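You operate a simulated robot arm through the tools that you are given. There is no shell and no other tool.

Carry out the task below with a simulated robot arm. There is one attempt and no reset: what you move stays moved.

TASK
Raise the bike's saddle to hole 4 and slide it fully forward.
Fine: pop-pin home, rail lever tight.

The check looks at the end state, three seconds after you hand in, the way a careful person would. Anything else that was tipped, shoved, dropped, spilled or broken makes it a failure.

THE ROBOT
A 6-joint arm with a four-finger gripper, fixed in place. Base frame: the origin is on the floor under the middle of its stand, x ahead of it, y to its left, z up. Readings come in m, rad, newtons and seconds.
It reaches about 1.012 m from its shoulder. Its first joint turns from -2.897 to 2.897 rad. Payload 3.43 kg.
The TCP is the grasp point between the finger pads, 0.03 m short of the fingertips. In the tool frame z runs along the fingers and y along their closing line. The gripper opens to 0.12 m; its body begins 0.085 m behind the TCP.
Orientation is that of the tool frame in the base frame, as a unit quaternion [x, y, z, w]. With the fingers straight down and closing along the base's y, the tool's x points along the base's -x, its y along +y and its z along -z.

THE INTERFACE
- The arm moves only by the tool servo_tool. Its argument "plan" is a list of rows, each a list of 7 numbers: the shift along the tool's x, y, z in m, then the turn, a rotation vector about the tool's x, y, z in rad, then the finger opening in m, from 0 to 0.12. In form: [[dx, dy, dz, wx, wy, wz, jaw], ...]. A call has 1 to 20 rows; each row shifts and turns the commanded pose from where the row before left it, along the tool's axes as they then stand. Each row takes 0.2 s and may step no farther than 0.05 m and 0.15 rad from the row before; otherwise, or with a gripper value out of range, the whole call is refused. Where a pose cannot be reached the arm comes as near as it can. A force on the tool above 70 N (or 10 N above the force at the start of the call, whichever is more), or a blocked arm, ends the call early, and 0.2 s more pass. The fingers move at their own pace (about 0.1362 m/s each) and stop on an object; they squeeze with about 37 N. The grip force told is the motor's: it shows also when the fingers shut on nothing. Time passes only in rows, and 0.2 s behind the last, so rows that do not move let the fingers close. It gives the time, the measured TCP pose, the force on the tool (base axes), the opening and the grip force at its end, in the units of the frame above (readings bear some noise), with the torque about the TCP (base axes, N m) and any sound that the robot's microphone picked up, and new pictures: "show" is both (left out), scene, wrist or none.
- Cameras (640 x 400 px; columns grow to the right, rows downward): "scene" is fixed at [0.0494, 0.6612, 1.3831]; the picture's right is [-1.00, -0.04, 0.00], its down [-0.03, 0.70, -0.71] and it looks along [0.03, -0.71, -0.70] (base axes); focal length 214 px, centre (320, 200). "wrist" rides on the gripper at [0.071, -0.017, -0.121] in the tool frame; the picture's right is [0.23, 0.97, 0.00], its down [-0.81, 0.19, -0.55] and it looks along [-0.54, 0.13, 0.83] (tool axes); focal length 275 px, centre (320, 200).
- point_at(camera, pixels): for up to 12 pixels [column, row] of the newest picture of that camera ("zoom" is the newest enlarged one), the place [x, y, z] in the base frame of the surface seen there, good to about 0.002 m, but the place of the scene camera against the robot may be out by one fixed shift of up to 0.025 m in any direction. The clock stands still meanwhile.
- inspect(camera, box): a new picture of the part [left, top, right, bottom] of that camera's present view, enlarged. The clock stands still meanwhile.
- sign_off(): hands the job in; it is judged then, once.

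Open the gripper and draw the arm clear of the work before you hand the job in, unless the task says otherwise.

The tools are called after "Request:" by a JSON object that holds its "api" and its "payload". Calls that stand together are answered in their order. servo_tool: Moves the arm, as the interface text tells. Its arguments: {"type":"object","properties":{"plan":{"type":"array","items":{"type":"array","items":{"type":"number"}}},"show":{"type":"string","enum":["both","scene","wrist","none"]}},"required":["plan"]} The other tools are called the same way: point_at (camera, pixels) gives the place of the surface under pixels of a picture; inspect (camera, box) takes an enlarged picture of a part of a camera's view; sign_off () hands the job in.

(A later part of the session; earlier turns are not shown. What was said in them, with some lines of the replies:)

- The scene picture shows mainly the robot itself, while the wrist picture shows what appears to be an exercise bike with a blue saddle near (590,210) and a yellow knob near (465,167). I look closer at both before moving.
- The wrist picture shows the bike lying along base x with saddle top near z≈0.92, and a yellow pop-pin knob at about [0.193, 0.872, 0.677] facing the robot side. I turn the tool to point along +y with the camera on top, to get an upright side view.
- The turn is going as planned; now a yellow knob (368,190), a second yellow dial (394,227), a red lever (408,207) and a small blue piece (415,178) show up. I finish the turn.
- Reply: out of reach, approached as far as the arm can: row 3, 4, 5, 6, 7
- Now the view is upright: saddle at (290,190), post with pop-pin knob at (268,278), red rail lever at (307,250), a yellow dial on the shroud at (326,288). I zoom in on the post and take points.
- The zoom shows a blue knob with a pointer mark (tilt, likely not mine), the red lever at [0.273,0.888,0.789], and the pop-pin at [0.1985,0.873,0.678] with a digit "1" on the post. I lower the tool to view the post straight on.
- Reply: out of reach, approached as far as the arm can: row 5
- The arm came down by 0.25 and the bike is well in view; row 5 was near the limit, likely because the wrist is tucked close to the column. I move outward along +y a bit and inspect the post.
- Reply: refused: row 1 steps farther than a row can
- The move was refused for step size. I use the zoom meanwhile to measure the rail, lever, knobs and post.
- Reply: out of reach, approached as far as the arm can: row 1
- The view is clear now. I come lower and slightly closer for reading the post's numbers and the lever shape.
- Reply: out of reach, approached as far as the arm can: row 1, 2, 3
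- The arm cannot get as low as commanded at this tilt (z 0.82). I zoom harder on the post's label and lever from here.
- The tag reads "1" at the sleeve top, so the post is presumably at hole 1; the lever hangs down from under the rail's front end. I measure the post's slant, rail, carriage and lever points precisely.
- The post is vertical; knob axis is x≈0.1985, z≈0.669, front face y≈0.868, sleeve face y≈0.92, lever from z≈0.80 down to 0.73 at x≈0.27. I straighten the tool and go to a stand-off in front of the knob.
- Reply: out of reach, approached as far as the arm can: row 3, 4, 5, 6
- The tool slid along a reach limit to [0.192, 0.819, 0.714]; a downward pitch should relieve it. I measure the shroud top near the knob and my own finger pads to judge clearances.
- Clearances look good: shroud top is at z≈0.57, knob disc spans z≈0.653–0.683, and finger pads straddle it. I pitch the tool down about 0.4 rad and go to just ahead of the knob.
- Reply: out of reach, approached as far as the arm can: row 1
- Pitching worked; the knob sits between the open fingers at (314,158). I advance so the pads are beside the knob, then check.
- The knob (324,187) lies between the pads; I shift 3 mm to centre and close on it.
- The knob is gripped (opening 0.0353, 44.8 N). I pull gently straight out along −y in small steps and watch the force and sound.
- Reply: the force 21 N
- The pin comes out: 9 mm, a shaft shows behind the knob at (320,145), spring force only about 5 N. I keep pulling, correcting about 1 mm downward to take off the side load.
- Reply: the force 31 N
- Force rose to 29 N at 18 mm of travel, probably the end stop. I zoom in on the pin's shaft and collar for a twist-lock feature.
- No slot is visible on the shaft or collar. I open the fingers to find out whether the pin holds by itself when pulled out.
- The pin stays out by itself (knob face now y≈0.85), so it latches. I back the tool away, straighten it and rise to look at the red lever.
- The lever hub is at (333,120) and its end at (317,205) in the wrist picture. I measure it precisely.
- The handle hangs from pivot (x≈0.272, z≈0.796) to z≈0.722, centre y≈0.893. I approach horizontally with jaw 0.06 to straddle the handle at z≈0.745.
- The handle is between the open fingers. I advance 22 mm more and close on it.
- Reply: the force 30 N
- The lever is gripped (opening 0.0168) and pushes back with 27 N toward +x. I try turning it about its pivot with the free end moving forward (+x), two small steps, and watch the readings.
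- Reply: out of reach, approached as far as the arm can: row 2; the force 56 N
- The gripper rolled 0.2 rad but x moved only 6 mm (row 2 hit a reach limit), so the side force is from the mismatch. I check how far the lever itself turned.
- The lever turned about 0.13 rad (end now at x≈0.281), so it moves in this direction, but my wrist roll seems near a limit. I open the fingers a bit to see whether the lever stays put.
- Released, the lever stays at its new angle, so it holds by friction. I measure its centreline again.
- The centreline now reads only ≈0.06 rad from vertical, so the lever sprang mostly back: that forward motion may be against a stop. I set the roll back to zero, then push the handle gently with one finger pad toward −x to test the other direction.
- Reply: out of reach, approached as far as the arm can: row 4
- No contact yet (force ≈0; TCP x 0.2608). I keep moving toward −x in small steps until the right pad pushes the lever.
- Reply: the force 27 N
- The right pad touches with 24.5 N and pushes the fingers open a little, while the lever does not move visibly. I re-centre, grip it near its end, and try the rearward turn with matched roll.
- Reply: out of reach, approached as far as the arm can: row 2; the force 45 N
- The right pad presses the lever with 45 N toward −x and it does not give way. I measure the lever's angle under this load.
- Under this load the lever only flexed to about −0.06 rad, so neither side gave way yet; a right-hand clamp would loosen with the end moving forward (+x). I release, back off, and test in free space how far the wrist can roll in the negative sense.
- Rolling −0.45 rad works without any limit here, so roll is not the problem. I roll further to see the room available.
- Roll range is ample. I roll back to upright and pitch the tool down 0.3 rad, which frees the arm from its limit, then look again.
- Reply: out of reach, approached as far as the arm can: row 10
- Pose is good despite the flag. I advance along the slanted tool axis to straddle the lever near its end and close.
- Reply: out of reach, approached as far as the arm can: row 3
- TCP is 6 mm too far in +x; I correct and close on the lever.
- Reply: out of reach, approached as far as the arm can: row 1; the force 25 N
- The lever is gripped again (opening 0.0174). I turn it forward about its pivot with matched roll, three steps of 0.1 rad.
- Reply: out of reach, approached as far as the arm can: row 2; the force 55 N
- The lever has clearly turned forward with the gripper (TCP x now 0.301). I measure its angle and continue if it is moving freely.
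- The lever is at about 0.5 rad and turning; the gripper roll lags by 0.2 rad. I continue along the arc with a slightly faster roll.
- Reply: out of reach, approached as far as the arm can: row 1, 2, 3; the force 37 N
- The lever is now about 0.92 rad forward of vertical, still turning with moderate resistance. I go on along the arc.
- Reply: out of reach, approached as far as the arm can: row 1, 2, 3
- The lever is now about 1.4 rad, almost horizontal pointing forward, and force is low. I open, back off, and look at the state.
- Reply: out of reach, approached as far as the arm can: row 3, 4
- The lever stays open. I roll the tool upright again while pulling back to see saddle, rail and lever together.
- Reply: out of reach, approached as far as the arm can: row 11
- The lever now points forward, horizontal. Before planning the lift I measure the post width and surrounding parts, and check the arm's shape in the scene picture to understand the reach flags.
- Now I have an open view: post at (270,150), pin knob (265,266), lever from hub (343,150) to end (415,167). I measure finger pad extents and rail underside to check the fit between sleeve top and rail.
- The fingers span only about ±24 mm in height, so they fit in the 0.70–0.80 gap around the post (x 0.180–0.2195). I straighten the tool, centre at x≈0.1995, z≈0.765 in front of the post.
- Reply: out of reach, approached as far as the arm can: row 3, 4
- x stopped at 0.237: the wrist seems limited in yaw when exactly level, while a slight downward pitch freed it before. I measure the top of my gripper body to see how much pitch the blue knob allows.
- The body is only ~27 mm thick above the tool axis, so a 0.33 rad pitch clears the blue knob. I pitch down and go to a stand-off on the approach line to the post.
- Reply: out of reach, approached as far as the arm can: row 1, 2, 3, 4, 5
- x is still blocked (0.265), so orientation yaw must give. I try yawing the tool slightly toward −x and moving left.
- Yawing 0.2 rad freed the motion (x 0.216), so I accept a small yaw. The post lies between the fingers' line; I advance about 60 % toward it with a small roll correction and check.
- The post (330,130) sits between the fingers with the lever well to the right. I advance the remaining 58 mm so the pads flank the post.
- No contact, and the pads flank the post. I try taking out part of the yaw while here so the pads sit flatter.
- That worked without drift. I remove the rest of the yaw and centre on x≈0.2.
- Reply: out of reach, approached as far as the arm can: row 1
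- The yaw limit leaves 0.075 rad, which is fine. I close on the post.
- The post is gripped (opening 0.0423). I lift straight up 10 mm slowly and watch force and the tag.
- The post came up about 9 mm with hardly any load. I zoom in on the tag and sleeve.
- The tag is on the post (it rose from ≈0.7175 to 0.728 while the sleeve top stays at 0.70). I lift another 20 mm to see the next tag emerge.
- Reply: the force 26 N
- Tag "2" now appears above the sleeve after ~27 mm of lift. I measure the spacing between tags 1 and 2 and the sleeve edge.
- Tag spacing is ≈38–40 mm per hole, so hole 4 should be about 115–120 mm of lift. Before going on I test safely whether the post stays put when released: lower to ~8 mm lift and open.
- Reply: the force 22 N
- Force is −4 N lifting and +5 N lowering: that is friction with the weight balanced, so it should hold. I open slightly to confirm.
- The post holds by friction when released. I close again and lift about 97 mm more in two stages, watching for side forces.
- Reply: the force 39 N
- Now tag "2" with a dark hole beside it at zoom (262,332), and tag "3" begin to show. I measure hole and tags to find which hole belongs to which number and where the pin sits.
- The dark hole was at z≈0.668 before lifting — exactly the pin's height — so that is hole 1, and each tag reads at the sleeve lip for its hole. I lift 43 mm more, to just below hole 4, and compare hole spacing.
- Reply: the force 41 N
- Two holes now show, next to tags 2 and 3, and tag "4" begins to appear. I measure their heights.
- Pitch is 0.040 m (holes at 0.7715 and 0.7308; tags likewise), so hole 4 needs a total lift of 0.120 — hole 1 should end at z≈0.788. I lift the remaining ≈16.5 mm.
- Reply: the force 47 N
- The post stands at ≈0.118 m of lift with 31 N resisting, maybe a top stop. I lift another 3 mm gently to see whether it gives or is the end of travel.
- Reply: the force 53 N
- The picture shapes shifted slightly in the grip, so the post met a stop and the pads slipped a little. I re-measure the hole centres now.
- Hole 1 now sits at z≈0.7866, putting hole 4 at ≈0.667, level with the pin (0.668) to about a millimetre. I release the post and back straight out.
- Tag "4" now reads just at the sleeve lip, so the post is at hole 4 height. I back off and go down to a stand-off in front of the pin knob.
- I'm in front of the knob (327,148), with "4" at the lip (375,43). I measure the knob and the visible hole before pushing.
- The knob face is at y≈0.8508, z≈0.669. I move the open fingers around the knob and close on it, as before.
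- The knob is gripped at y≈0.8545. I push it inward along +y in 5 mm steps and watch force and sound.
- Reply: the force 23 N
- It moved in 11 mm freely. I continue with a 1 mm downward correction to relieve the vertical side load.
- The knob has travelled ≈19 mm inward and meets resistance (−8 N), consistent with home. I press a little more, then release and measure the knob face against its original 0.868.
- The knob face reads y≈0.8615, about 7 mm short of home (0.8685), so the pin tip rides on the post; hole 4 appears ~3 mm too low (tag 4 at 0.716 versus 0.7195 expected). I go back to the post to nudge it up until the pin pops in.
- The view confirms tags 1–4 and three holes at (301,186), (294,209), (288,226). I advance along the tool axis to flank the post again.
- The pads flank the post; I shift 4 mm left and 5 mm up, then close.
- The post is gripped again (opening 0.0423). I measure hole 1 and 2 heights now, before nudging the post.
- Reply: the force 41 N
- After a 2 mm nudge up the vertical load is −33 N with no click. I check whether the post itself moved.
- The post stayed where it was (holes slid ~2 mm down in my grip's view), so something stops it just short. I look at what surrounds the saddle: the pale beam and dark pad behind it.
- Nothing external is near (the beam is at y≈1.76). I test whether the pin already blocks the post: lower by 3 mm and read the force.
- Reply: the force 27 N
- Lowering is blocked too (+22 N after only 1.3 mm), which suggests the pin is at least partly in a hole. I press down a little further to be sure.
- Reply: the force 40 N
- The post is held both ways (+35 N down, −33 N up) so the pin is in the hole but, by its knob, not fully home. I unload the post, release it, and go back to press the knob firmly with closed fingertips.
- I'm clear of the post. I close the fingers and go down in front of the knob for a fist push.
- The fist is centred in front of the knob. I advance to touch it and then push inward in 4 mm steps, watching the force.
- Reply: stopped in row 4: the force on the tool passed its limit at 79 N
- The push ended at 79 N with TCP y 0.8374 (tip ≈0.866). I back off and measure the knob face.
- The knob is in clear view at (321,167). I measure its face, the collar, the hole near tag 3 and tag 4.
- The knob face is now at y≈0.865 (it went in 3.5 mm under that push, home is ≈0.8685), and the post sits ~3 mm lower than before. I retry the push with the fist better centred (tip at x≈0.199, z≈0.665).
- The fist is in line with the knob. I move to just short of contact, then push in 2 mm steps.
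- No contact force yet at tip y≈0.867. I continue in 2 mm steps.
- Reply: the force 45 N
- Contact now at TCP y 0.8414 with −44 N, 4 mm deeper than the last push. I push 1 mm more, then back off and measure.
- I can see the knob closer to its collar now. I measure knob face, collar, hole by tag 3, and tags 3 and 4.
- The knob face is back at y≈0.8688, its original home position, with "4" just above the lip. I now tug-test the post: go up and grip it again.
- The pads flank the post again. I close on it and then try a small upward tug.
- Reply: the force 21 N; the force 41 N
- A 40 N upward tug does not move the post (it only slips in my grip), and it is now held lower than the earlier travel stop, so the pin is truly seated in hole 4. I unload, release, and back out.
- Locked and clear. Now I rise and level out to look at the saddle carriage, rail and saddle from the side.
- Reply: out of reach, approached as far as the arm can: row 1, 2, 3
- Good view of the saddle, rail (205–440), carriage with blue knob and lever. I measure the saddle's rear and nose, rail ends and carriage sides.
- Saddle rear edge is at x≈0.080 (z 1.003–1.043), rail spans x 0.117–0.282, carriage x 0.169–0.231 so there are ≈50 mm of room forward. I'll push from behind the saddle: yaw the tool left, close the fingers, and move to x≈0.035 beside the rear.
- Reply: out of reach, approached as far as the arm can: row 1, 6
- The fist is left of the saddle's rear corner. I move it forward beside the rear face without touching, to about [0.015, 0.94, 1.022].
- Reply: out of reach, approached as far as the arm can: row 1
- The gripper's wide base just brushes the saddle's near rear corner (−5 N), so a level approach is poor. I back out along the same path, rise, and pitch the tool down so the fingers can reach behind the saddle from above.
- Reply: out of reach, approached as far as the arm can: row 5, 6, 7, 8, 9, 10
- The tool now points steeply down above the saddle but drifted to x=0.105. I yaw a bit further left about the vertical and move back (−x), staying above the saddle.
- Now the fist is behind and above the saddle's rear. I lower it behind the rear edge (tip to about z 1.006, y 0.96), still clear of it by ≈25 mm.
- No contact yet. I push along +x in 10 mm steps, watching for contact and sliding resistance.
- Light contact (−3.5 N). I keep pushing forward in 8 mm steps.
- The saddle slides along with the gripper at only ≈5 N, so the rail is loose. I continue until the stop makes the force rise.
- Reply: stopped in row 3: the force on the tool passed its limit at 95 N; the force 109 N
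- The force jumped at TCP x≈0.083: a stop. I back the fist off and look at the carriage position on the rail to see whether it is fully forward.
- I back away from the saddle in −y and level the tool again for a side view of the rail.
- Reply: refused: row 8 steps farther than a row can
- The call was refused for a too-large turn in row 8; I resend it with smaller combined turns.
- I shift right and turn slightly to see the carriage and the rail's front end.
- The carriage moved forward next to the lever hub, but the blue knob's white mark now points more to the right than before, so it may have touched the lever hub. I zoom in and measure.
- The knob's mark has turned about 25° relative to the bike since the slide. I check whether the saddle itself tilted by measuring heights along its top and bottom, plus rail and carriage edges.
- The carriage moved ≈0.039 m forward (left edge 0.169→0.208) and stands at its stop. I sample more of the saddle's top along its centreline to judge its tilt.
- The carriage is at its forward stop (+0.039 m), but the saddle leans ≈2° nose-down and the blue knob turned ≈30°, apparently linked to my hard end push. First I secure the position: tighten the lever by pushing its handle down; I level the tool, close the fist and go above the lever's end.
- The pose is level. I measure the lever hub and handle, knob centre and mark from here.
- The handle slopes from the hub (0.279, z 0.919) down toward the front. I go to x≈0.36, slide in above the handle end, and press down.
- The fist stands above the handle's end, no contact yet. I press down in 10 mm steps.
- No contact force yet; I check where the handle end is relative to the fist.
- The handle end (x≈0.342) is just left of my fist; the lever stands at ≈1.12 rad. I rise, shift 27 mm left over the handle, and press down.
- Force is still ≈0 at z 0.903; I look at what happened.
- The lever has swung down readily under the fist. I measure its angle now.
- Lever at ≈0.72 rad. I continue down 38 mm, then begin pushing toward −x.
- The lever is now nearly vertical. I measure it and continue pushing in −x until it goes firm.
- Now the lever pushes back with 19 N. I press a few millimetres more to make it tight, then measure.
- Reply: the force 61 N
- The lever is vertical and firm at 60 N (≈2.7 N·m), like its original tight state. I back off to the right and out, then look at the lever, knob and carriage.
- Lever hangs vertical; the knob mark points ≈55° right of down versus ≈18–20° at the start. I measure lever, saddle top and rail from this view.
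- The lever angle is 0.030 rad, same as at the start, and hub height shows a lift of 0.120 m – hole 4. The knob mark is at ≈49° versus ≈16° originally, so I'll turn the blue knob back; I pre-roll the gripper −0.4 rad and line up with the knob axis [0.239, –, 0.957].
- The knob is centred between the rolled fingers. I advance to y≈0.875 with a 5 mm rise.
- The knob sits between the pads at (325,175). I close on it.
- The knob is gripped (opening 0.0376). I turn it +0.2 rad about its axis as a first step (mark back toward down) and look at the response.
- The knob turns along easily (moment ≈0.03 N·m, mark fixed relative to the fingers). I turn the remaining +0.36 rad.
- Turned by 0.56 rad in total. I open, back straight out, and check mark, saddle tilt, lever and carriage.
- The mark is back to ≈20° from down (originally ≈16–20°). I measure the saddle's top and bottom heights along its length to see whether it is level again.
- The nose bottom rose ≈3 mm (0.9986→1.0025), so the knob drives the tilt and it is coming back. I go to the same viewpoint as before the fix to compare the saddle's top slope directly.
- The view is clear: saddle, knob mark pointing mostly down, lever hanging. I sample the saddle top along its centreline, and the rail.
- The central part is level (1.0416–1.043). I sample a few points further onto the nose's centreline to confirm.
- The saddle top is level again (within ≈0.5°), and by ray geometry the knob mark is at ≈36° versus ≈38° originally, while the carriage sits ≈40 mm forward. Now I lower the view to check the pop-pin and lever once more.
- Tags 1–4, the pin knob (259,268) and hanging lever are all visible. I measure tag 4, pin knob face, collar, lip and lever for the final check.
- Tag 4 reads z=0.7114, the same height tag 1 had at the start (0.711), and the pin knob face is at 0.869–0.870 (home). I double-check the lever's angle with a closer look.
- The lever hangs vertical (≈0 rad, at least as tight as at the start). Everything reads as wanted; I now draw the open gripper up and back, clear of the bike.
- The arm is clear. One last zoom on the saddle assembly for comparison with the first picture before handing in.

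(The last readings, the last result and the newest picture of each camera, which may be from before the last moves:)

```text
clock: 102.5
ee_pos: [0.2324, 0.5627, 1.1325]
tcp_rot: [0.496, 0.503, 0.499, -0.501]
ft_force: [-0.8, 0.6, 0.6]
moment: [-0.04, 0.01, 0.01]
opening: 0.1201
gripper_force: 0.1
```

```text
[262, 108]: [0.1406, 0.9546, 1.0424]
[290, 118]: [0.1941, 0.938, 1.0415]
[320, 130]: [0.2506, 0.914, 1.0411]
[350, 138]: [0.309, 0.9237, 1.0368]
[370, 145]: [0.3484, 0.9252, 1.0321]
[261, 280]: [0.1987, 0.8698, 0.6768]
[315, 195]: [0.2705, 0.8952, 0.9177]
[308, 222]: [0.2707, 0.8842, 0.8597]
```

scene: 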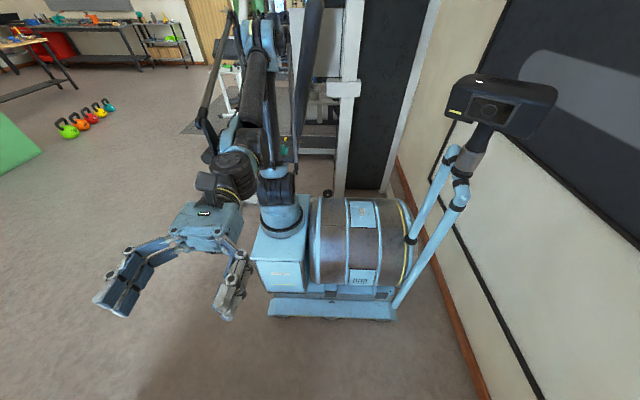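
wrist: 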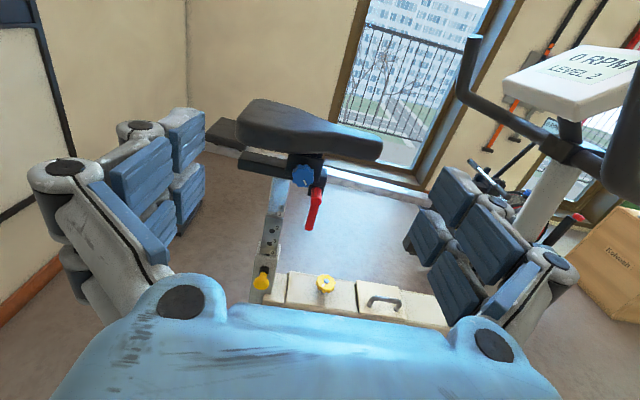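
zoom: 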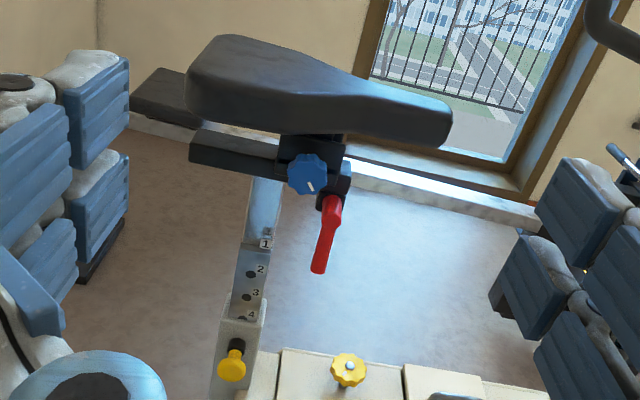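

The saddle is at hole 4 ("4" reads at the sleeve lip) and the carriage is at its forward stop. The pop-pin knob is home (y≈0.870), the red lever hangs vertical and tight, and the saddle is level. The gripper is open and clear of the bike, so I hand the job in.

Request:
{"api": "sign_off", "payload": {}}

```text
The job is handed in.
```

I raised the saddle to hole 4, slid it fully forward, and handed the job in. I don't have the check's result.

- **Height:** tag 4 now sits at the sleeve lip at the same height tag 1 had at the start, about 0.12 m of lift. I read the tags as marking the hole in use at the lip, so the post started in hole 1.
- **Pop-pin:** the knob face is back at its home position. A 40 N upward tug on the post did not move it. Seating the pin took three pushes, because the first ones left it short.
- **Forward position:** the carriage moved about 40 mm along the rail and stopped hard. I took that as the front stop.
- **Rail lever:** it is back to hanging straight down, pressed in with about 60 N, at about its starting angle.
- **Side effect I corrected:** the push into the front stop peaked at 95 N. It tipped the saddle about 2° nose-down and turned the blue tilt knob about 30°. I turned the knob back. The saddle top now reads level to within about half a degree, and the knob mark is within a few degrees of where it started.

The gripper is open and clear of the bike.
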